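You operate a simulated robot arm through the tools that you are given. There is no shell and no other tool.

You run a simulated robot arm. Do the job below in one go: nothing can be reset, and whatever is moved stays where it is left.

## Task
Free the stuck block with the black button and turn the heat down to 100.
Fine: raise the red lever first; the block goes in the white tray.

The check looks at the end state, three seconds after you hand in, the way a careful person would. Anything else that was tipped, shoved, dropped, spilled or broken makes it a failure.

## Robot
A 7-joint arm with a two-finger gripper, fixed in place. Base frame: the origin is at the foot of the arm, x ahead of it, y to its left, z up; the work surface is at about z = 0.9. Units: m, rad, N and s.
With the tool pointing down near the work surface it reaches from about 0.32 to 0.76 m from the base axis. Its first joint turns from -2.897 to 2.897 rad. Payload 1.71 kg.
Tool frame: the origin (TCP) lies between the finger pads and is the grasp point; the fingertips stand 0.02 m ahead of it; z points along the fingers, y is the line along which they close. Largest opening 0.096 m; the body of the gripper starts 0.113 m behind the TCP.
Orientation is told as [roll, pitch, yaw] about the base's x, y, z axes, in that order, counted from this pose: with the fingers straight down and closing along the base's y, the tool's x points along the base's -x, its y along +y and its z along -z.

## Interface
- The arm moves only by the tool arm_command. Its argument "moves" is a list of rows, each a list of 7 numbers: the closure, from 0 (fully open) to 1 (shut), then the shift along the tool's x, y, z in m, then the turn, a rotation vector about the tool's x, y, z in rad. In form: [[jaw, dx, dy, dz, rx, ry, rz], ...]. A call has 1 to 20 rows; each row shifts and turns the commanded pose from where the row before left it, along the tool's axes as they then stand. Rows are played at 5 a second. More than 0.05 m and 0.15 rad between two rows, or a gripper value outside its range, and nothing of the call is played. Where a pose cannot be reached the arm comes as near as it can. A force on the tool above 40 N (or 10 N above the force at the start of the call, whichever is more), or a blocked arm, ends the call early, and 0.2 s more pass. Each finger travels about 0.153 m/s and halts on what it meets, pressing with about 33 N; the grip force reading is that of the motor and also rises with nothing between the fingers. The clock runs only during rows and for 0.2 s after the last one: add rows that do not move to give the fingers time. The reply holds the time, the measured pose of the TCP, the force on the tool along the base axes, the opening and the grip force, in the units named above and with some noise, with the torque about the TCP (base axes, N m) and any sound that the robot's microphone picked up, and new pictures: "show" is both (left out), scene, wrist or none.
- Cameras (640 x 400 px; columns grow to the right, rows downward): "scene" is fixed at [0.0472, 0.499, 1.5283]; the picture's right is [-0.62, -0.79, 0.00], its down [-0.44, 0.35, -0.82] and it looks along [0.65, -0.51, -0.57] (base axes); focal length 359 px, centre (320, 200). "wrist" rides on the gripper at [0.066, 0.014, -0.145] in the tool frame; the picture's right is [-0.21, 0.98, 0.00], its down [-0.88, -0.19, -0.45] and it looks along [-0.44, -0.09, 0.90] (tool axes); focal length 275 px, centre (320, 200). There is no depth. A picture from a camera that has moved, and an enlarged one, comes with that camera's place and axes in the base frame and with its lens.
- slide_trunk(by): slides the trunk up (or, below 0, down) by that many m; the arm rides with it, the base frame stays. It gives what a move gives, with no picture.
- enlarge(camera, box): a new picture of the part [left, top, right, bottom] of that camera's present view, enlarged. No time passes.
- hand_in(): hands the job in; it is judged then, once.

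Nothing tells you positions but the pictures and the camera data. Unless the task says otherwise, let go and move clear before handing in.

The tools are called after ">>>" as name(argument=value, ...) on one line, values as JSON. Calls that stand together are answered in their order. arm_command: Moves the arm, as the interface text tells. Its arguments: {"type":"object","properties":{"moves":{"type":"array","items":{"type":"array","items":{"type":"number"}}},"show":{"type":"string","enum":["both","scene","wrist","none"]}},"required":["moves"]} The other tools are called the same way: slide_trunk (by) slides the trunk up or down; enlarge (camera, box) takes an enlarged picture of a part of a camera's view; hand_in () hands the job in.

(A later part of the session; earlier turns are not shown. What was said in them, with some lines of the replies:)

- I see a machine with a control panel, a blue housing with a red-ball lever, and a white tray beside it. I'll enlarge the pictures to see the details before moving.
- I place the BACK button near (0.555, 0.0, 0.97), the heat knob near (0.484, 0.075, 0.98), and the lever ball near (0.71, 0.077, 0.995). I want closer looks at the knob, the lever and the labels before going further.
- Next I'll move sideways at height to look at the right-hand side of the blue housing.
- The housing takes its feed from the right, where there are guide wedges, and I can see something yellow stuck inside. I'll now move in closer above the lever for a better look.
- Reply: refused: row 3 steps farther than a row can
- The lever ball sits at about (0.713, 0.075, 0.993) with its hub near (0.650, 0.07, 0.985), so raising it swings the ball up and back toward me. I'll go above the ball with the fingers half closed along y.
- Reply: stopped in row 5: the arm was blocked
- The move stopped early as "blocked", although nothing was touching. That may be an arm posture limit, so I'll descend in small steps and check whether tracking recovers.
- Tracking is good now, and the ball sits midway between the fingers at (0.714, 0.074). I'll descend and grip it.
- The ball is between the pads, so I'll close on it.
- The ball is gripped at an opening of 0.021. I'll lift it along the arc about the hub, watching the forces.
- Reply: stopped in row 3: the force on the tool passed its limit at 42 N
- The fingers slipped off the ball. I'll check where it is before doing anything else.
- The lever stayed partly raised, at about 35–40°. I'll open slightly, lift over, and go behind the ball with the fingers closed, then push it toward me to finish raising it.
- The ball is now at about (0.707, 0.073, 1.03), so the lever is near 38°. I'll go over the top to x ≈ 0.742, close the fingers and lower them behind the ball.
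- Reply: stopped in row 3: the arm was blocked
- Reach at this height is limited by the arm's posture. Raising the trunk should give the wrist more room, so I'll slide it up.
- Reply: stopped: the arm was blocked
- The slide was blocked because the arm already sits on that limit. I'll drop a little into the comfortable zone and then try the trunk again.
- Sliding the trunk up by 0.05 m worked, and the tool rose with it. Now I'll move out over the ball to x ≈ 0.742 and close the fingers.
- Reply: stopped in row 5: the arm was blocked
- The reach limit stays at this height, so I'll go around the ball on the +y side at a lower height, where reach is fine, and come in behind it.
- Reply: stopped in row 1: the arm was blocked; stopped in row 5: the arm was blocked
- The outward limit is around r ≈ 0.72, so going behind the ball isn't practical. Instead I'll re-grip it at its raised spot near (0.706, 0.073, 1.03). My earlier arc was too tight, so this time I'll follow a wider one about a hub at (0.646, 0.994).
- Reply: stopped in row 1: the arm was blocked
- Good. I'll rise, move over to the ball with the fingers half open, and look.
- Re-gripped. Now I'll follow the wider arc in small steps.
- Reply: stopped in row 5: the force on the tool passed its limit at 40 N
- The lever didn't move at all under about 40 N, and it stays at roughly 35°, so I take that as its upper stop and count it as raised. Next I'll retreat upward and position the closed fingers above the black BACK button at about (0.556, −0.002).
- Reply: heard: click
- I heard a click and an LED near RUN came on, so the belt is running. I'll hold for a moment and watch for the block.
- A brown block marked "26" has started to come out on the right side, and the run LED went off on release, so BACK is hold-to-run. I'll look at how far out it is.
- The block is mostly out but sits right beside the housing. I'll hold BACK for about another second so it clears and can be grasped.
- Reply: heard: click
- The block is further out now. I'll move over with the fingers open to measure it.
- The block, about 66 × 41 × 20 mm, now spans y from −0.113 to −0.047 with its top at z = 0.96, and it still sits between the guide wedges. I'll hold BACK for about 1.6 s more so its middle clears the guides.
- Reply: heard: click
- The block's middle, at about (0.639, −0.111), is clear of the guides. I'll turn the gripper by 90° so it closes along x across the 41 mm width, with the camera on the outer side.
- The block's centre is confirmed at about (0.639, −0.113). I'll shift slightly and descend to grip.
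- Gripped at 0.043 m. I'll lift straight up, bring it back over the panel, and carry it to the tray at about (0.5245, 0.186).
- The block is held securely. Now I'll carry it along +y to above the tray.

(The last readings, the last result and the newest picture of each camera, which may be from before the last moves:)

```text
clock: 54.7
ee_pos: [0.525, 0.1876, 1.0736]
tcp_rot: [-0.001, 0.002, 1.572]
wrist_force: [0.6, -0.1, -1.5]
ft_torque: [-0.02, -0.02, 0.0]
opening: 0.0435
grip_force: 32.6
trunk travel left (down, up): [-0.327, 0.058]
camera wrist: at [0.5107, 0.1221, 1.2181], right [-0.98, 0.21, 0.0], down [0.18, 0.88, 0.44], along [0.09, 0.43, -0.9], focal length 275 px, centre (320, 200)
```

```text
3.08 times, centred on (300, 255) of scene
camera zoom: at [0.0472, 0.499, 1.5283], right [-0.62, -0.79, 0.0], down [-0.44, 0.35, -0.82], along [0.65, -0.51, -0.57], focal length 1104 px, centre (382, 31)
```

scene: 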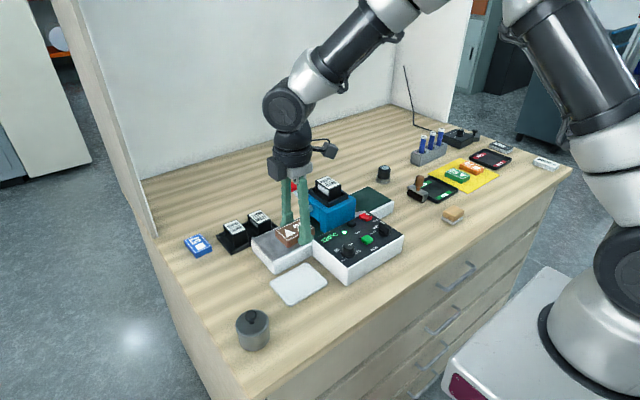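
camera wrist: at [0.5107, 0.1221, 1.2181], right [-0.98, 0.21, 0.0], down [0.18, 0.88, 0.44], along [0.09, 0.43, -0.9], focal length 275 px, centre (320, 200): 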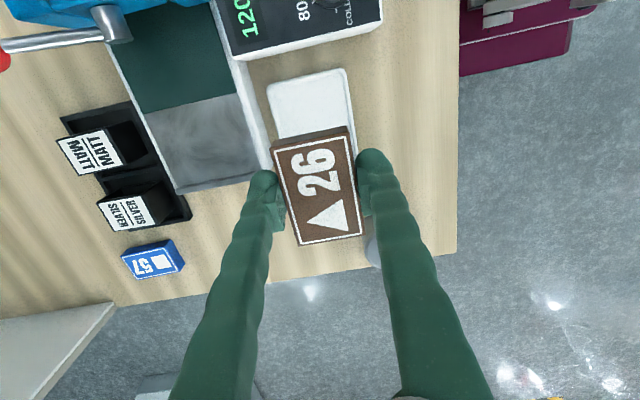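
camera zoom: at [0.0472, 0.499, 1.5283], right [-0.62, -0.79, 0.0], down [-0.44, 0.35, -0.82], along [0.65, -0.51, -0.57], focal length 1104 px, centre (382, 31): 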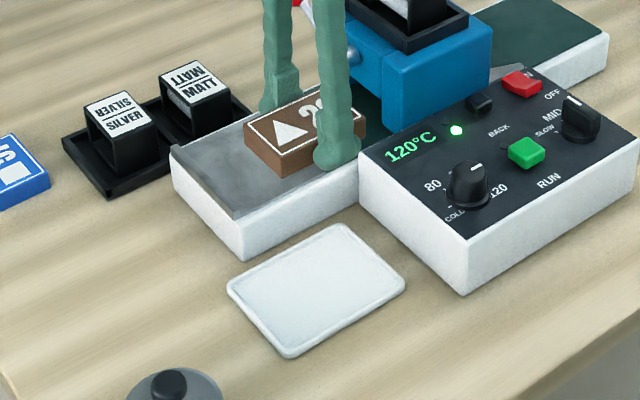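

The tray spans about x 0.486–0.565 and y 0.133–0.238, and the block is centred over it. I'll lower it.

>>> arm_command(moves=[[0.7, 0, 0, 0.04, 0, 0, 0], [0.7, 0, 0, 0.04, 0, 0, 0], [0.7, 0, 0, 0.035, 0, 0, 0], [0.7, 0, 0, 0.015, 0, 0, 0], [0.7, 0, 0, 0, 0, 0, 0]])

>>> enlarge(camera="scene", box=[230, 220, 370, 320])

```text
clock: 55.9
ee_pos: [0.5227, 0.1864, 0.9452]
tcp_rot: [-0.001, 0.001, 1.57]
wrist_force: [-0.8, -0.4, 0.4]
ft_torque: [0.02, 0.0, 0.01]
opening: 0.0434
grip_force: 32.8
trunk travel left (down, up): [-0.327, 0.058]
camera wrist: at [0.5092, 0.1212, 1.0897], right [-0.98, 0.21, 0.0], down [0.18, 0.88, 0.44], along [0.09, 0.43, -0.9], focal length 275 px, centre (320, 200)
```

scene: 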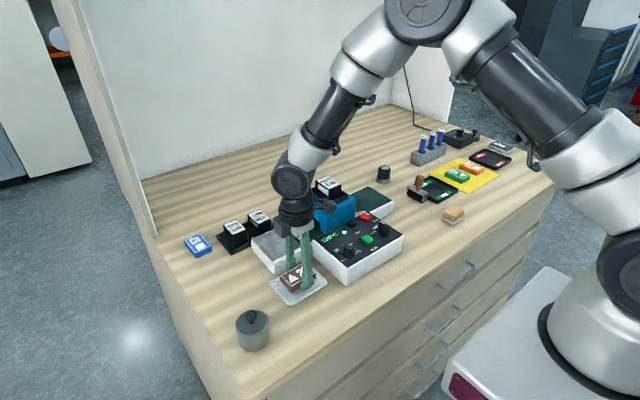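
wrist: 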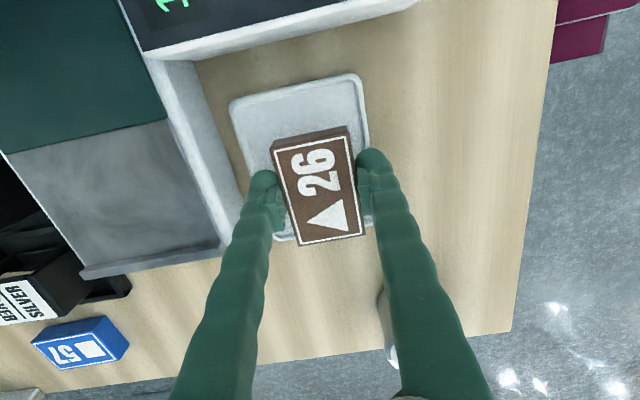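

```text
4.00 times, centred on (300, 270) of scene
camera zoom: at [0.0472, 0.499, 1.5283], right [-0.62, -0.79, 0.0], down [-0.44, 0.35, -0.82], along [0.65, -0.51, -0.57], focal length 1435 px, centre (400, -80)
```

zoom: 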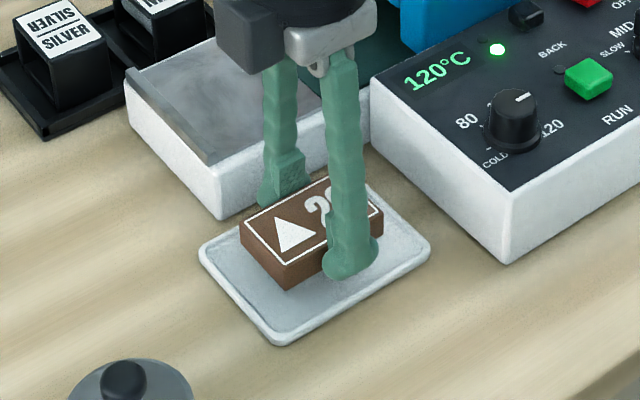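

>>> arm_command(moves=[[0.7, 0, -0.001, 0.008, 0, 0, 0], [0.7, 0, 0, 0.004, 0, 0, 0], [0.7, 0, 0, 0.002, 0, 0, 0], [0.7, 0, 0, 0, 0, 0, 0]], show="none")

```text
clock: 56.9
ee_pos: [0.5253, 0.1863, 0.9334]
tcp_rot: [-0.002, 0.0, 1.571]
wrist_force: [0.5, 0.3, -0.3]
ft_torque: [0.0, 0.01, -0.01]
opening: 0.0432
grip_force: 32.8
trunk travel left (down, up): [-0.327, 0.058]
```

>>> arm_command(moves=[[0.7, 0, 0, 0.002, 0, 0, 0], [0.7, 0, 0, 0.001, 0, 0, 0], [0.7, 0, 0, 0, 0, 0, 0]], show="scene")

>>> enlarge(camera="scene", box=[260, 240, 340, 310])

```text
clock: 57.7
ee_pos: [0.5261, 0.1876, 0.9291]
tcp_rot: [-0.003, -0.001, 1.571]
wrist_force: [-0.3, 0.9, -0.8]
ft_torque: [-0.02, -0.01, 0.0]
opening: 0.0435
grip_force: 32.7
trunk travel left (down, up): [-0.327, 0.058]
```

scene: 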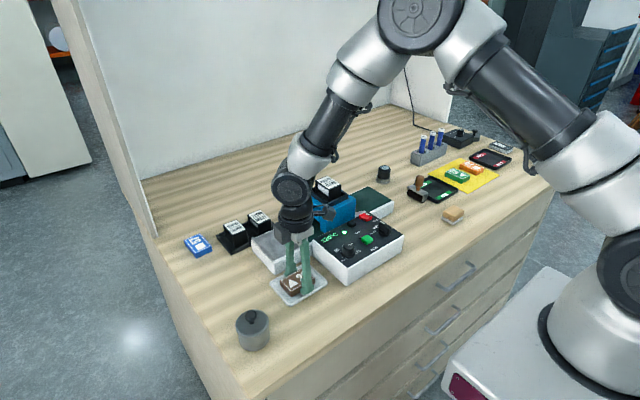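

```text
5.71 times, centred on (300, 275) of scene
camera zoom: at [0.0472, 0.499, 1.5283], right [-0.62, -0.79, 0.0], down [-0.44, 0.35, -0.82], along [0.65, -0.51, -0.57], focal length 2050 px, centre (434, -229)
```

zoom: 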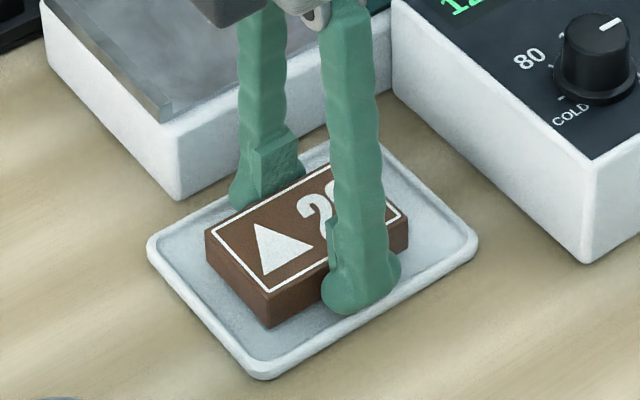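

>>> arm_command(moves=[[0.7, 0, 0, 0.001, 0, 0, 0], [0.7, 0, 0, 0.001, 0, 0, 0], [0.7, 0, 0, 0, 0, 0, 0]], show="none")

```text
clock: 58.5
ee_pos: [0.5258, 0.1858, 0.9257]
tcp_rot: [-0.004, 0.0, 1.571]
wrist_force: [-1.1, 0.1, 0.0]
ft_torque: [-0.01, 0.01, -0.02]
opening: 0.0435
grip_force: 32.9
trunk travel left (down, up): [-0.327, 0.058]
```

>>> arm_command(moves=[[0.7, 0, 0, 0.001, 0, 0, 0], [0.7, 0, 0, 0.001, 0, 0, 0], [0.7, 0, 0, 0, 0, 0, 0]], show="scene")

>>> enlarge(camera="scene", box=[260, 240, 340, 310])

```text
clock: 59.3
ee_pos: [0.5246, 0.1874, 0.924]
tcp_rot: [-0.005, 0.0, 1.57]
wrist_force: [0.0, -1.3, 13.7]
ft_torque: [-0.16, 0.16, 0.03]
opening: 0.0434
grip_force: 33.1
trunk travel left (down, up): [-0.327, 0.058]
```

scene: 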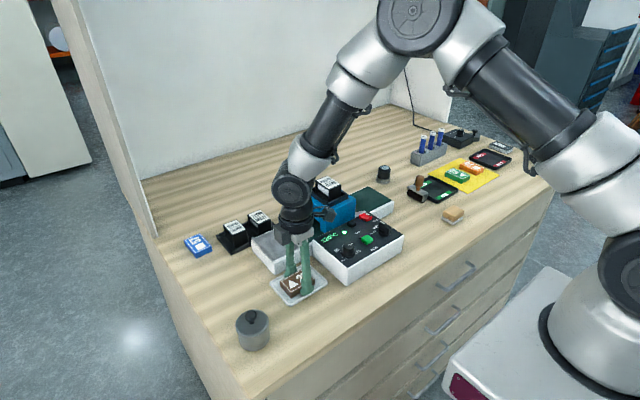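

```text
5.71 times, centred on (300, 275) of scene
camera zoom: at [0.0472, 0.499, 1.5283], right [-0.62, -0.79, 0.0], down [-0.44, 0.35, -0.82], along [0.65, -0.51, -0.57], focal length 2050 px, centre (434, -229)
```

zoom: 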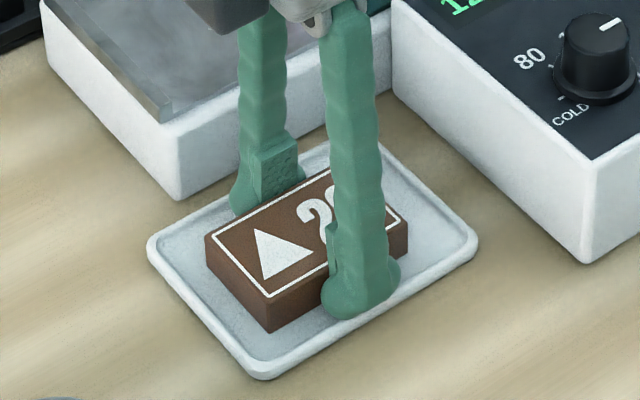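

The block is resting on the tray floor with a 13.7 N contact. I'll ease off, open slightly and lift away.

>>> arm_command(moves=[[0.7, 0, 0, -0.001, 0, 0, 0], [0.52, 0, 0, 0, 0, 0, 0], [0.48, 0, 0, 0, 0, 0, 0], [0.48, 0, 0, 0, 0, 0, 0], [0.48, 0, 0, -0.015, 0, 0, 0], [0.48, 0, 0, -0.035, 0, 0, 0], [0.48, 0, 0, -0.045, 0, 0, 0], [0.48, 0, 0, -0.03, 0, 0, 0], [0.48, 0, 0, 0, 0, 0, 0]])

>>> enlarge(camera="scene", box=[240, 220, 380, 310])

>>> enlarge(camera="wrist", box=[180, 0, 440, 180])

```text
clock: 61.3
ee_pos: [0.5263, 0.1869, 1.0518]
tcp_rot: [-0.002, 0.0, 1.571]
wrist_force: [0.1, -0.1, 0.4]
ft_torque: [0.04, 0.02, 0.01]
opening: 0.0501
grip_force: 0.0
trunk travel left (down, up): [-0.327, 0.058]
camera wrist: at [0.5122, 0.1215, 1.1966], right [-0.98, 0.21, 0.0], down [0.18, 0.88, 0.44], along [0.09, 0.43, -0.9], focal length 275 px, centre (320, 200)
```

scene: 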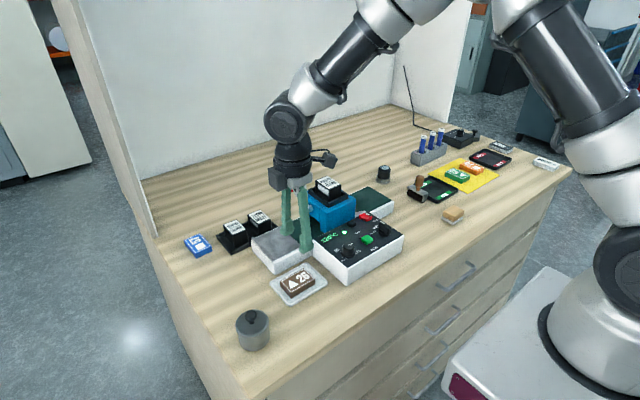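
wrist: 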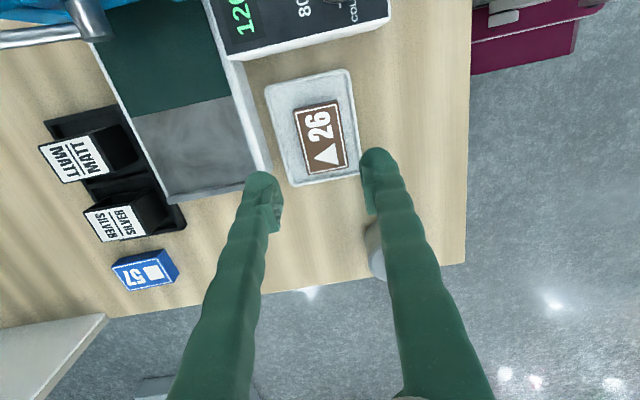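

```text
4.44 times, centred on (310, 265) of scene
camera zoom: at [0.0472, 0.499, 1.5283], right [-0.62, -0.79, 0.0], down [-0.44, 0.35, -0.82], along [0.65, -0.51, -0.57], focal length 1594 px, centre (364, -89)
```

zoom: 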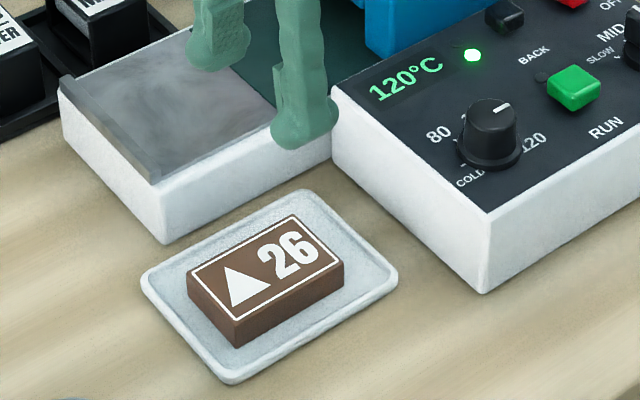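

```text
2.22 times, centred on (310, 90) of wrist
camera zoom: at [0.5122, 0.1215, 1.1966], right [-0.98, 0.21, 0.0], down [0.18, 0.88, 0.44], along [0.09, 0.43, -0.9], focal length 612 px, centre (342, 444)
```

zoom: 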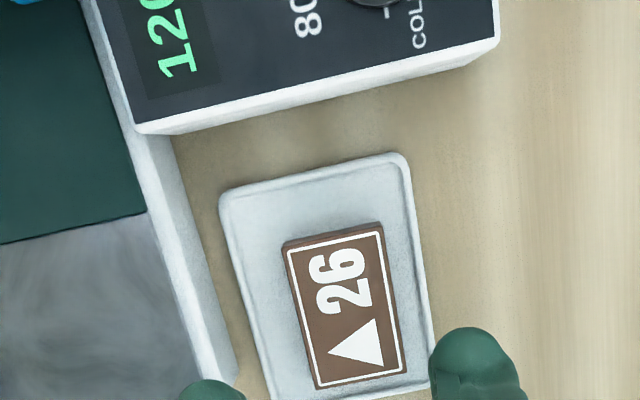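

Block 26 is lying in the tray. Next is the heat knob at about (0.484, 0.0745), where going from 120 to 100 is roughly 60° counter-clockwise from above. I'll move over it and rotate the gripper back to a 30° yaw so I can turn through 60°.

>>> arm_command(moves=[[0.48, 0.03, 0.014, 0, 0, 0, 0], [0.48, 0.03, 0.014, 0, 0, 0, 0], [0.48, 0.03, 0.014, 0, 0, 0, 0], [0.48, 0.0225, 0, 0, 0, 0, 0], [0.48, 0, 0, 0, 0, 0, 0.1496], [0.48, 0, 0, 0, 0, 0, 0.1496], [0.48, 0, 0, 0, 0, 0, 0.1496], [0.48, 0, 0, 0, 0, 0, 0.1496], [0.48, 0, 0, 0, 0, 0, 0.1496], [0.48, 0, 0, 0, 0, 0, 0.1496], [0.48, 0, 0, 0, 0, 0, 0.1496], [0.48, 0, 0, 0, 0, 0, 0], [0.48, 0, 0, 0, 0, 0, 0]])

>>> enlarge(camera="wrist", box=[230, 60, 430, 200])

>>> enlarge(camera="scene", box=[310, 205, 410, 285])

```text
clock: 64.1
ee_pos: [0.4834, 0.0745, 1.0494]
tcp_rot: [-0.001, -0.002, 0.525]
wrist_force: [0.1, 0.6, 0.0]
ft_torque: [0.0, -0.03, -0.01]
opening: 0.0496
grip_force: 0.0
trunk travel left (down, up): [-0.327, 0.058]
camera wrist: at [0.4189, 0.0541, 1.195], right [-0.31, 0.95, 0.0], down [0.85, 0.28, 0.45], along [0.42, 0.14, -0.89], focal length 275 px, centre (320, 200)
```

scene: 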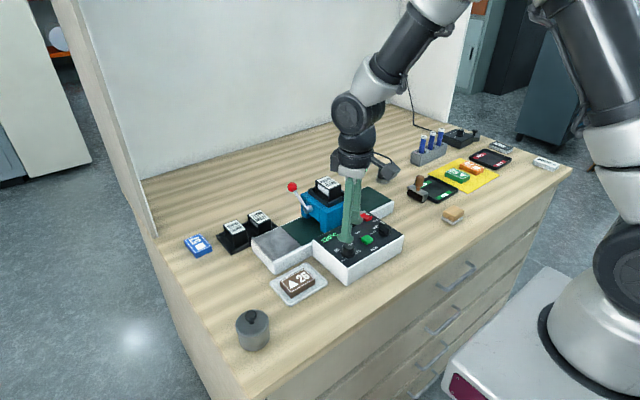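
wrist: 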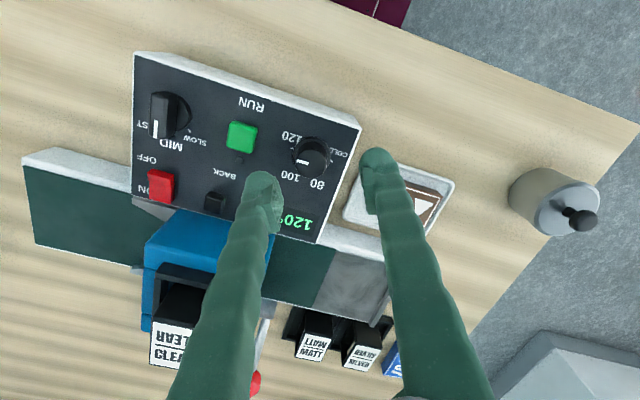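

```text
2.86 times, centred on (330, 130) of wrist
camera zoom: at [0.4189, 0.0541, 1.195], right [-0.31, 0.95, 0.0], down [0.85, 0.28, 0.45], along [0.42, 0.14, -0.89], focal length 786 px, centre (291, 400)
```

zoom: 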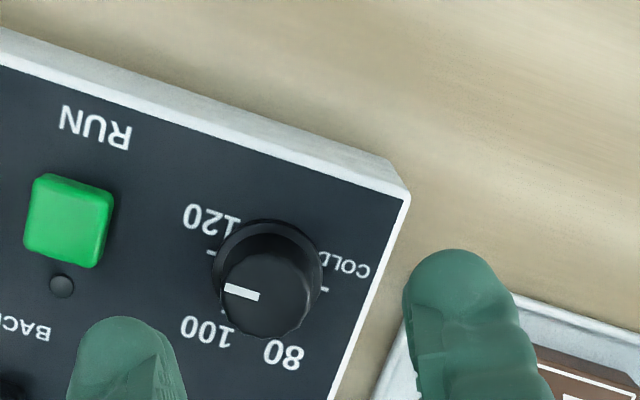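

```text
5.00 times, centred on (360, 245) of scene
camera zoom: at [0.0472, 0.499, 1.5283], right [-0.62, -0.79, 0.0], down [-0.44, 0.35, -0.82], along [0.65, -0.51, -0.57], focal length 1794 px, centre (120, -25)
```

zoom: 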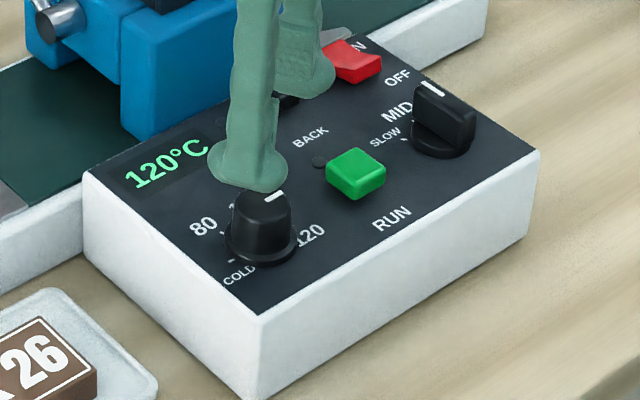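

The closer view puts the knob's axis at about (0.489, 0.069) with its top at z ≈ 0.98. I'll correct the offset and descend in two stages.

>>> arm_command(moves=[[0.48, -0.002, -0.0075, 0.015, 0, 0, 0], [0.48, 0, 0, 0.02, 0, 0, 0], [0.48, 0, 0, 0, 0, 0, 0], [0.48, 0, 0, 0, 0, 0, 0]])

>>> enlarge(camera="wrist", box=[240, 100, 400, 220])

>>> enlarge(camera="scene", box=[310, 205, 410, 285])

```text
clock: 65.1
ee_pos: [0.4889, 0.0682, 1.0144]
tcp_rot: [-0.001, -0.003, 0.52]
wrist_force: [0.2, 1.1, 0.0]
ft_torque: [0.0, 0.02, -0.03]
opening: 0.0495
grip_force: 0.0
trunk travel left (down, up): [-0.327, 0.058]
camera wrist: at [0.4244, 0.0478, 1.1594], right [-0.31, 0.95, 0.0], down [0.85, 0.28, 0.45], along [0.42, 0.14, -0.9], focal length 275 px, centre (320, 200)
```

scene: 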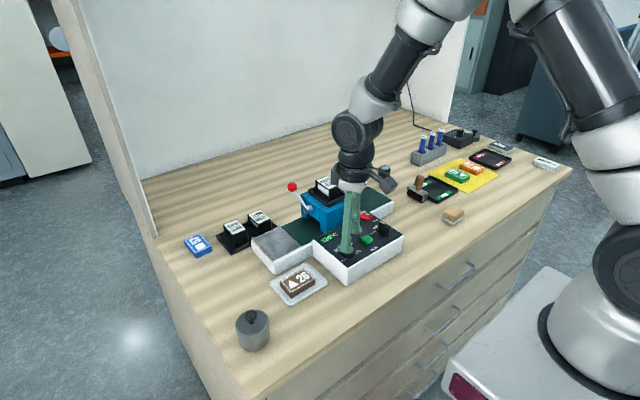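
wrist: 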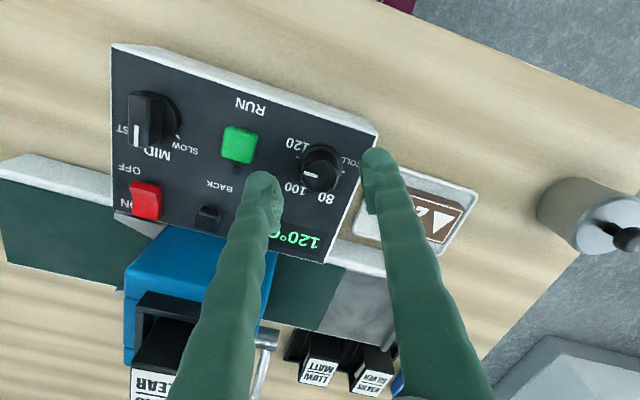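

```text
3.33 times, centred on (320, 160) of wrist
camera zoom: at [0.4244, 0.0478, 1.1594], right [-0.31, 0.95, 0.0], down [0.85, 0.28, 0.45], along [0.42, 0.14, -0.9], focal length 918 px, centre (320, 333)
```

zoom: 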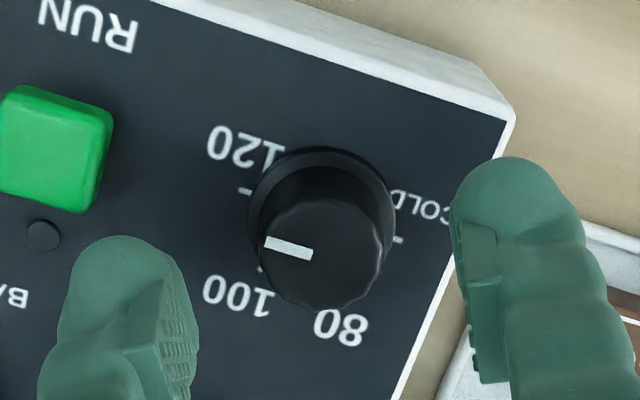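

```text
5.00 times, centred on (360, 245) of scene
camera zoom: at [0.0472, 0.499, 1.5283], right [-0.62, -0.79, 0.0], down [-0.44, 0.35, -0.82], along [0.65, -0.51, -0.57], focal length 1794 px, centre (120, -25)
```

zoom: 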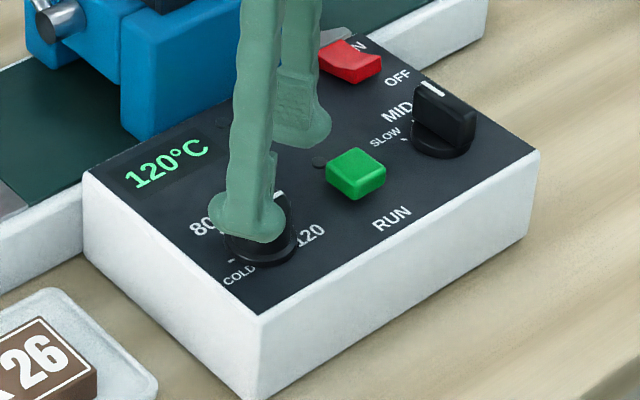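

>>> arm_command(moves=[[0.48, -0.001, 0.001, 0.012, 0, 0, 0], [0.48, 0, 0, 0.01, 0, 0, 0], [0.48, 0, 0, 0.006, 0, 0, 0], [0.48, 0, 0, 0, 0, 0, 0], [0.48, 0, 0, 0, 0, 0, 0]])

>>> enlarge(camera="scene", box=[310, 205, 410, 285])

>>> enlarge(camera="wrist", box=[240, 100, 400, 220])

```text
clock: 66.3
ee_pos: [0.4899, 0.0715, 0.9868]
tcp_rot: [-0.002, -0.002, 0.525]
wrist_force: [-0.8, -0.4, 0.5]
ft_torque: [-0.01, 0.0, -0.01]
opening: 0.05
grip_force: 0.1
trunk travel left (down, up): [-0.327, 0.058]
camera wrist: at [0.4258, 0.0497, 1.1317], right [-0.31, 0.95, 0.0], down [0.85, 0.28, 0.45], along [0.42, 0.14, -0.9], focal length 275 px, centre (320, 200)
```

scene: 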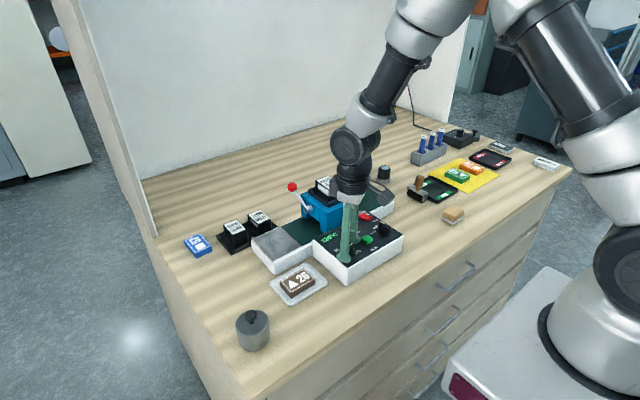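
wrist: 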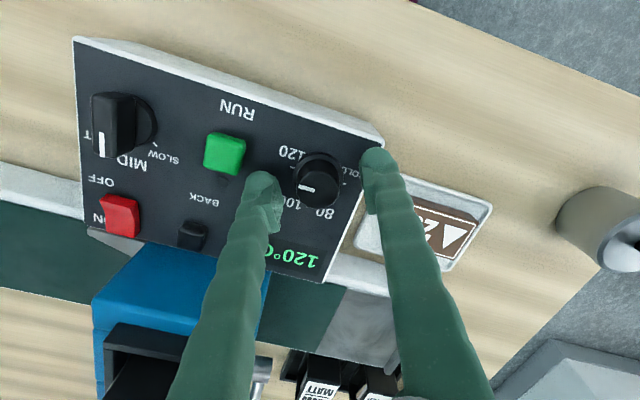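

```text
5.00 times, centred on (360, 245) of scene
camera zoom: at [0.0472, 0.499, 1.5283], right [-0.62, -0.79, 0.0], down [-0.44, 0.35, -0.82], along [0.65, -0.51, -0.57], focal length 1794 px, centre (120, -25)
```

zoom: 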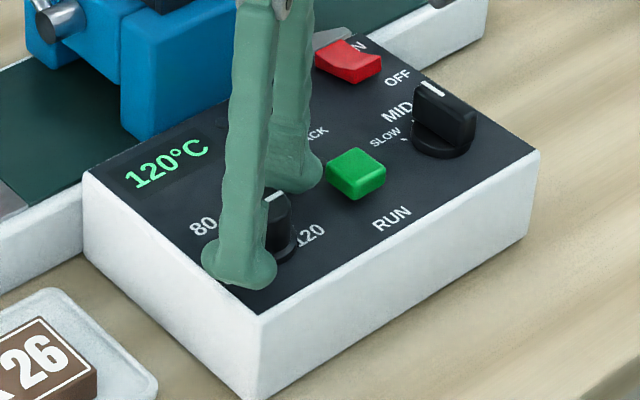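

```text
3.33 times, centred on (320, 160) of wrist
camera zoom: at [0.4258, 0.0497, 1.1317], right [-0.31, 0.95, 0.0], down [0.85, 0.28, 0.45], along [0.42, 0.14, -0.9], focal length 918 px, centre (320, 333)
```

zoom: 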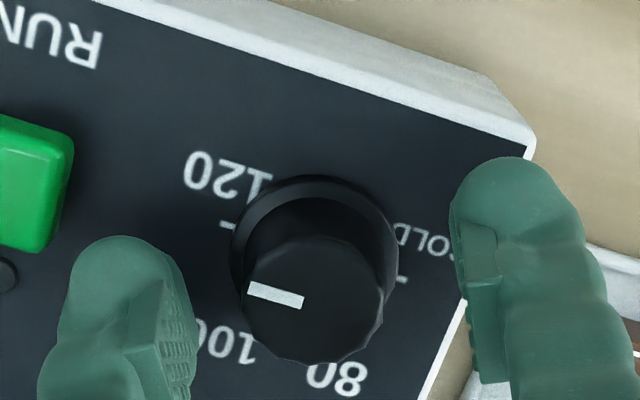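

>>> arm_command(moves=[[0.55, 0.0003, -0.0016, 0, 0, 0, 0], [0.65, 0, 0, 0, 0, 0, 0], [0.85, 0, 0, 0, 0, 0, 0], [0.85, 0, 0, 0, 0, 0, 0]])

>>> enlarge(camera="wrist", box=[240, 100, 400, 220])

```text
clock: 67.3
ee_pos: [0.492, 0.0682, 0.9878]
tcp_rot: [-0.003, -0.002, 0.526]
wrist_force: [-0.2, 0.8, -0.3]
ft_torque: [0.01, 0.0, 0.01]
opening: 0.025
grip_force: 35.4
trunk travel left (down, up): [-0.327, 0.058]
camera wrist: at [0.4265, 0.0485, 1.1321], right [-0.31, 0.95, 0.0], down [0.85, 0.28, 0.45], along [0.42, 0.14, -0.89], focal length 275 px, centre (320, 200)
```

scene: 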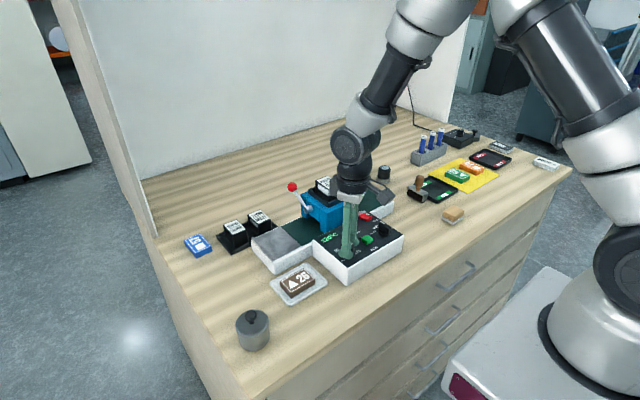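
wrist: 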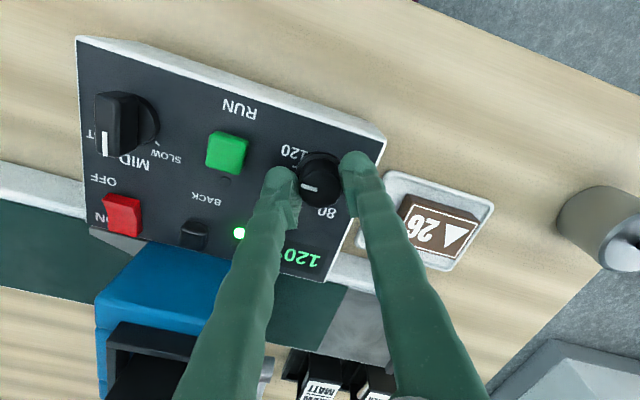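

```text
3.33 times, centred on (320, 160) of wrist
camera zoom: at [0.4265, 0.0485, 1.1321], right [-0.31, 0.95, 0.0], down [0.85, 0.28, 0.45], along [0.42, 0.14, -0.89], focal length 918 px, centre (320, 333)
```

zoom: 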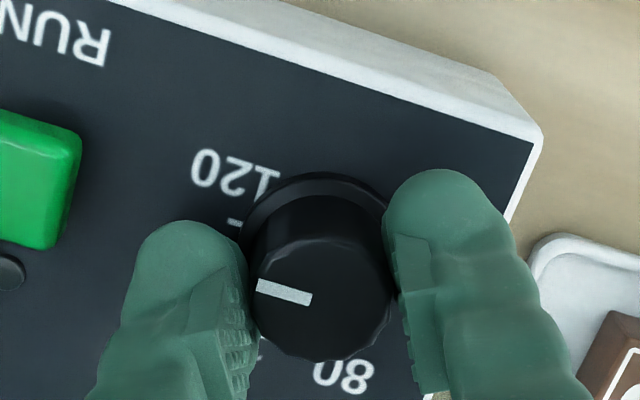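

The knob is gripped squarely. I'll turn 30° counter-clockwise first and check.

>>> arm_command(moves=[[0.85, 0, 0, 0, 0, 0, -0.1047], [0.85, 0, 0, 0, 0, 0, -0.1047], [0.85, 0, 0, 0, 0, 0, -0.1047], [0.85, 0, 0, 0, 0, 0, -0.1047], [0.85, 0, 0, 0, 0, 0, -0.1047], [0.85, 0, 0, 0, 0, 0, 0]])

>>> enlarge(camera="wrist", box=[240, 100, 400, 220])

>>> enlarge(camera="scene", box=[310, 205, 410, 285])

```text
clock: 68.7
ee_pos: [0.4914, 0.0694, 0.9874]
tcp_rot: [-0.004, -0.002, 1.048]
wrist_force: [6.3, 0.6, 1.0]
ft_torque: [0.28, -0.31, 0.01]
opening: 0.0255
grip_force: 35.3
trunk travel left (down, up): [-0.327, 0.058]
camera wrist: at [0.4457, 0.0189, 1.1321], right [-0.75, 0.67, 0.0], down [0.6, 0.67, 0.45], along [0.3, 0.33, -0.89], focal length 275 px, centre (320, 200)
```

scene: 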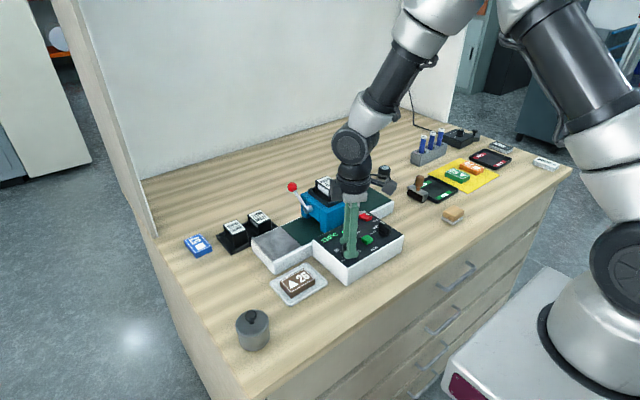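
wrist: 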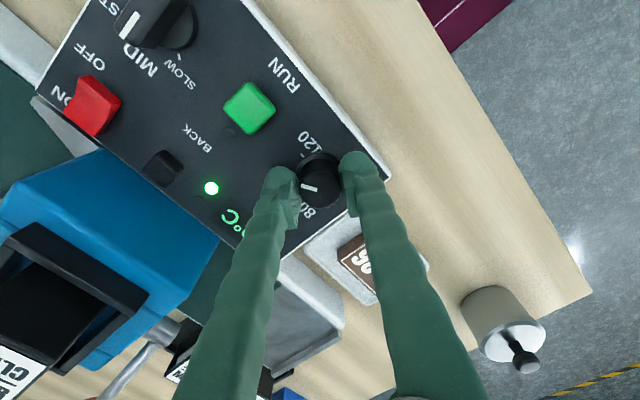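

```text
3.33 times, centred on (320, 160) of wrist
camera zoom: at [0.4457, 0.0189, 1.1321], right [-0.75, 0.67, 0.0], down [0.6, 0.67, 0.45], along [0.3, 0.33, -0.89], focal length 918 px, centre (320, 333)
```

zoom: 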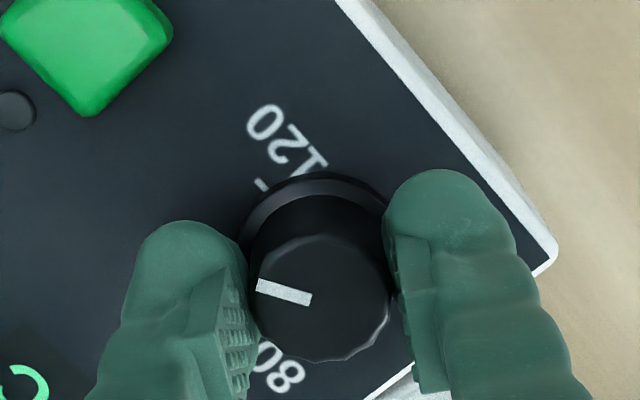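

```text
5.00 times, centred on (360, 245) of scene
camera zoom: at [0.0472, 0.499, 1.5283], right [-0.62, -0.79, 0.0], down [-0.44, 0.35, -0.82], along [0.65, -0.51, -0.57], focal length 1794 px, centre (120, -25)
```

zoom: 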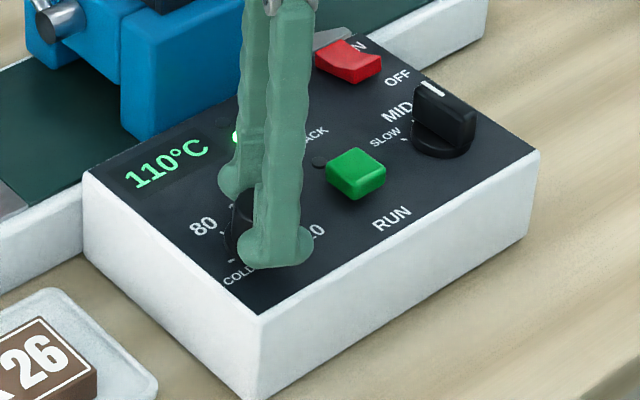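

The knob follows the gripper and the display now reads 110°C after 30°. Another 30° should give 100.

>>> arm_command(moves=[[0.85, 0, 0, 0, 0, 0, -0.1047], [0.85, 0, 0, 0, 0, 0, -0.1047], [0.85, 0, 0, 0, 0, 0, -0.1047], [0.85, 0, 0, 0, 0, 0, -0.1047], [0.85, 0, 0, 0, 0, 0, -0.1047], [0.85, 0, 0, 0, 0, 0, 0], [0.85, 0, 0, 0, 0, 0, 0]])

>>> enlarge(camera="wrist", box=[240, 100, 400, 220])

>>> enlarge(camera="scene", box=[310, 205, 410, 285])

```text
clock: 70.3
ee_pos: [0.4909, 0.0688, 0.9872]
tcp_rot: [-0.005, 0.0, 1.57]
wrist_force: [19.8, -4.7, 14.8]
ft_torque: [0.02, -0.33, -0.01]
opening: 0.0251
grip_force: 34.8
trunk travel left (down, up): [-0.327, 0.058]
camera wrist: at [0.477, 0.003, 1.1322], right [-0.98, 0.21, 0.0], down [0.18, 0.88, 0.45], along [0.1, 0.44, -0.9], focal length 275 px, centre (320, 200)
```

scene: 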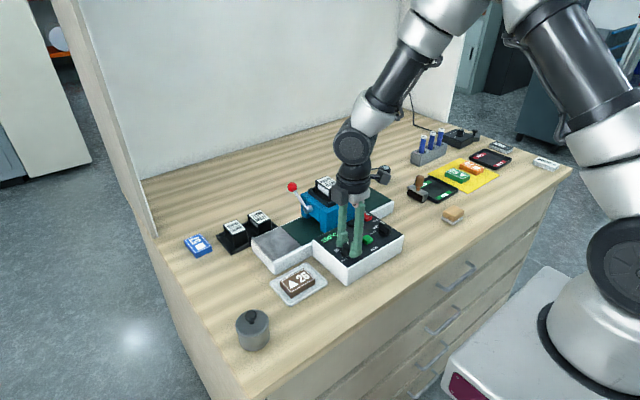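
wrist: 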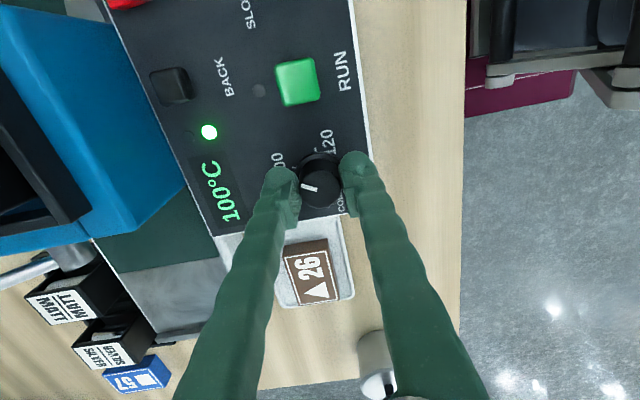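

```text
3.33 times, centred on (320, 160) of wrist
camera zoom: at [0.477, 0.003, 1.1322], right [-0.98, 0.21, 0.0], down [0.18, 0.88, 0.45], along [0.1, 0.44, -0.9], focal length 918 px, centre (320, 333)
```

zoom: 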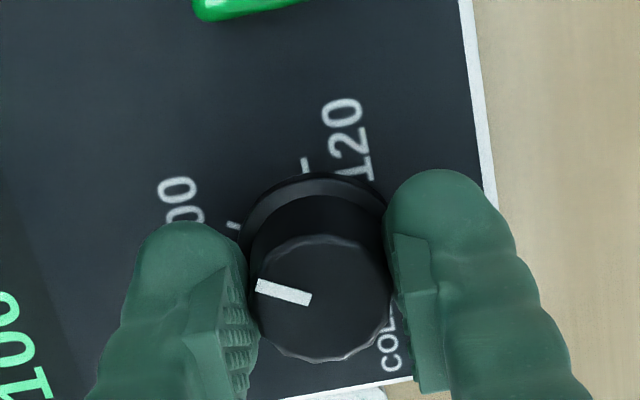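

```text
5.00 times, centred on (360, 245) of scene
camera zoom: at [0.0472, 0.499, 1.5283], right [-0.62, -0.79, 0.0], down [-0.44, 0.35, -0.82], along [0.65, -0.51, -0.57], focal length 1794 px, centre (120, -25)
```

zoom: 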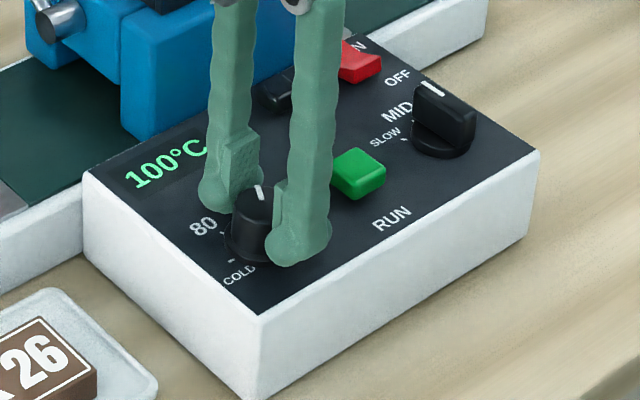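

The display reads 100°C and the pointer is on the 100 mark. I'll release gently and lift straight up.

>>> arm_command(moves=[[0.85, 0, -0.001, 0, 0, 0, 0], [0.6, 0, 0, 0, 0, 0, 0], [0.48, 0, 0, 0, 0, 0, 0], [0.48, 0, 0, 0, 0, 0, 0], [0.48, 0, 0, -0.02, 0, 0, 0], [0.48, 0, 0, -0.04, 0, 0, 0], [0.48, 0, 0, -0.04, 0, 0, 0], [0.48, 0, 0, -0.02, 0, 0, 0], [0.48, 0.03, 0.03, 0, 0, 0, 0], [0.48, 0.04, 0.02, 0, 0, 0, 0], [0.48, 0, 0, 0, 0, 0, 0]])

>>> enlarge(camera="scene", box=[310, 205, 410, 285])

>>> enlarge(camera="scene", box=[220, 160, 420, 310])

>>> enlarge(camera="scene", box=[370, 110, 570, 240])

```text
clock: 72.7
ee_pos: [0.442, 0.001, 1.1077]
tcp_rot: [-0.001, 0.002, 1.57]
wrist_force: [-0.5, 0.1, -0.3]
ft_torque: [-0.03, -0.01, 0.02]
opening: 0.0501
grip_force: 0.1
trunk travel left (down, up): [-0.327, 0.058]
camera wrist: at [0.4274, -0.065, 1.2527], right [-0.98, 0.21, 0.0], down [0.18, 0.88, 0.44], along [0.09, 0.43, -0.9], focal length 275 px, centre (320, 200)
```

scene: 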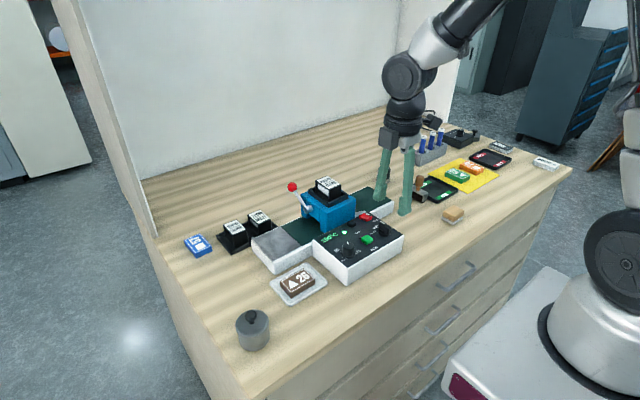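
wrist: 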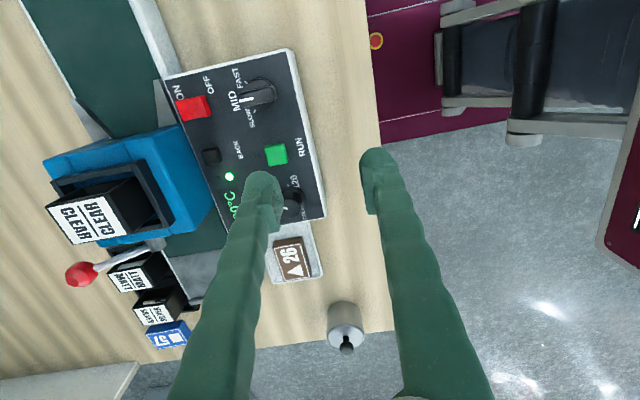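

```text
5.00 times, centred on (360, 245) of scene
camera zoom: at [0.0472, 0.499, 1.5283], right [-0.62, -0.79, 0.0], down [-0.44, 0.35, -0.82], along [0.65, -0.51, -0.57], focal length 1794 px, centre (120, -25)
```

zoom: 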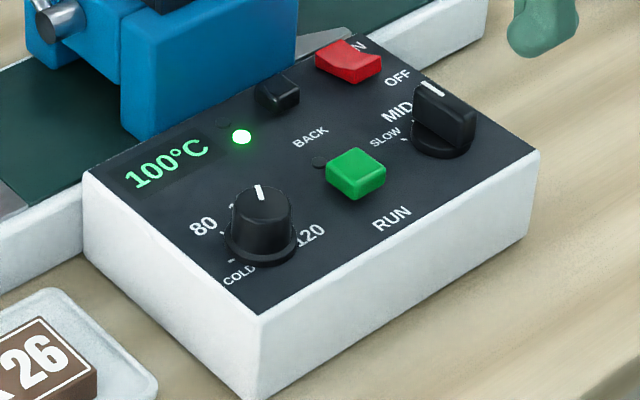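

```text
2.67 times, centred on (320, 235) of scene
camera zoom: at [0.0472, 0.499, 1.5283], right [-0.62, -0.79, 0.0], down [-0.44, 0.35, -0.82], along [0.65, -0.51, -0.57], focal length 957 px, centre (320, 107)
```

zoom: 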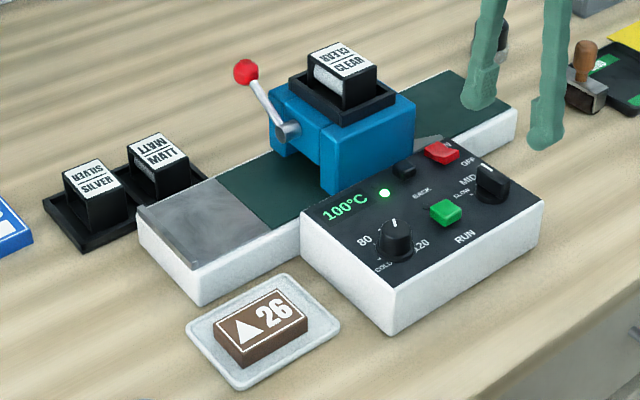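

```text
3.08 times, centred on (470, 175) of scene
camera zoom: at [0.0472, 0.499, 1.5283], right [-0.62, -0.79, 0.0], down [-0.44, 0.35, -0.82], along [0.65, -0.51, -0.57], focal length 1104 px, centre (-142, 277)
```

zoom: 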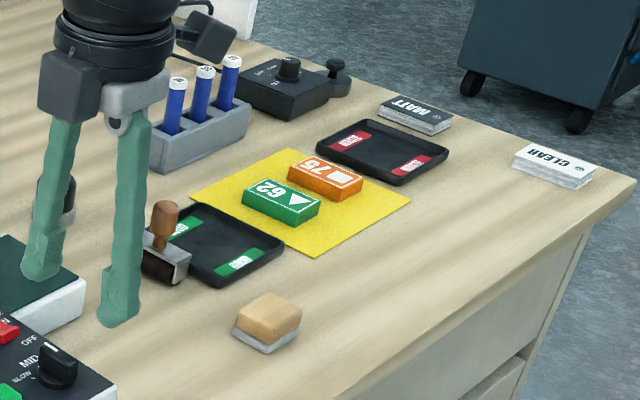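

The block is in the white tray, the heat reads 100°C, the red lever is up, and nothing else looks disturbed. The arm is clear, so I'm handing in.

>>> hand_in()

```text
The job is handed in.
```

The stuck block is out and lying in the white tray, and the heat is set to 100. I've handed the job in, but no result has come back yet.

- **Lever:** I raised the red lever first. It stopped at roughly 35° and didn't move under about 40 N, so I took that as its upper limit and left it there.
- **Block:** I held the black BACK button three times until block 26 came out clear of the guides. I then carried it to the tray and set it down flat.
- **Heat:** I turned the knob from 120 to 100, and the display reads 100°C.

In the last pictures nothing else on the table had been tipped or moved, and the arm was clear of everything.
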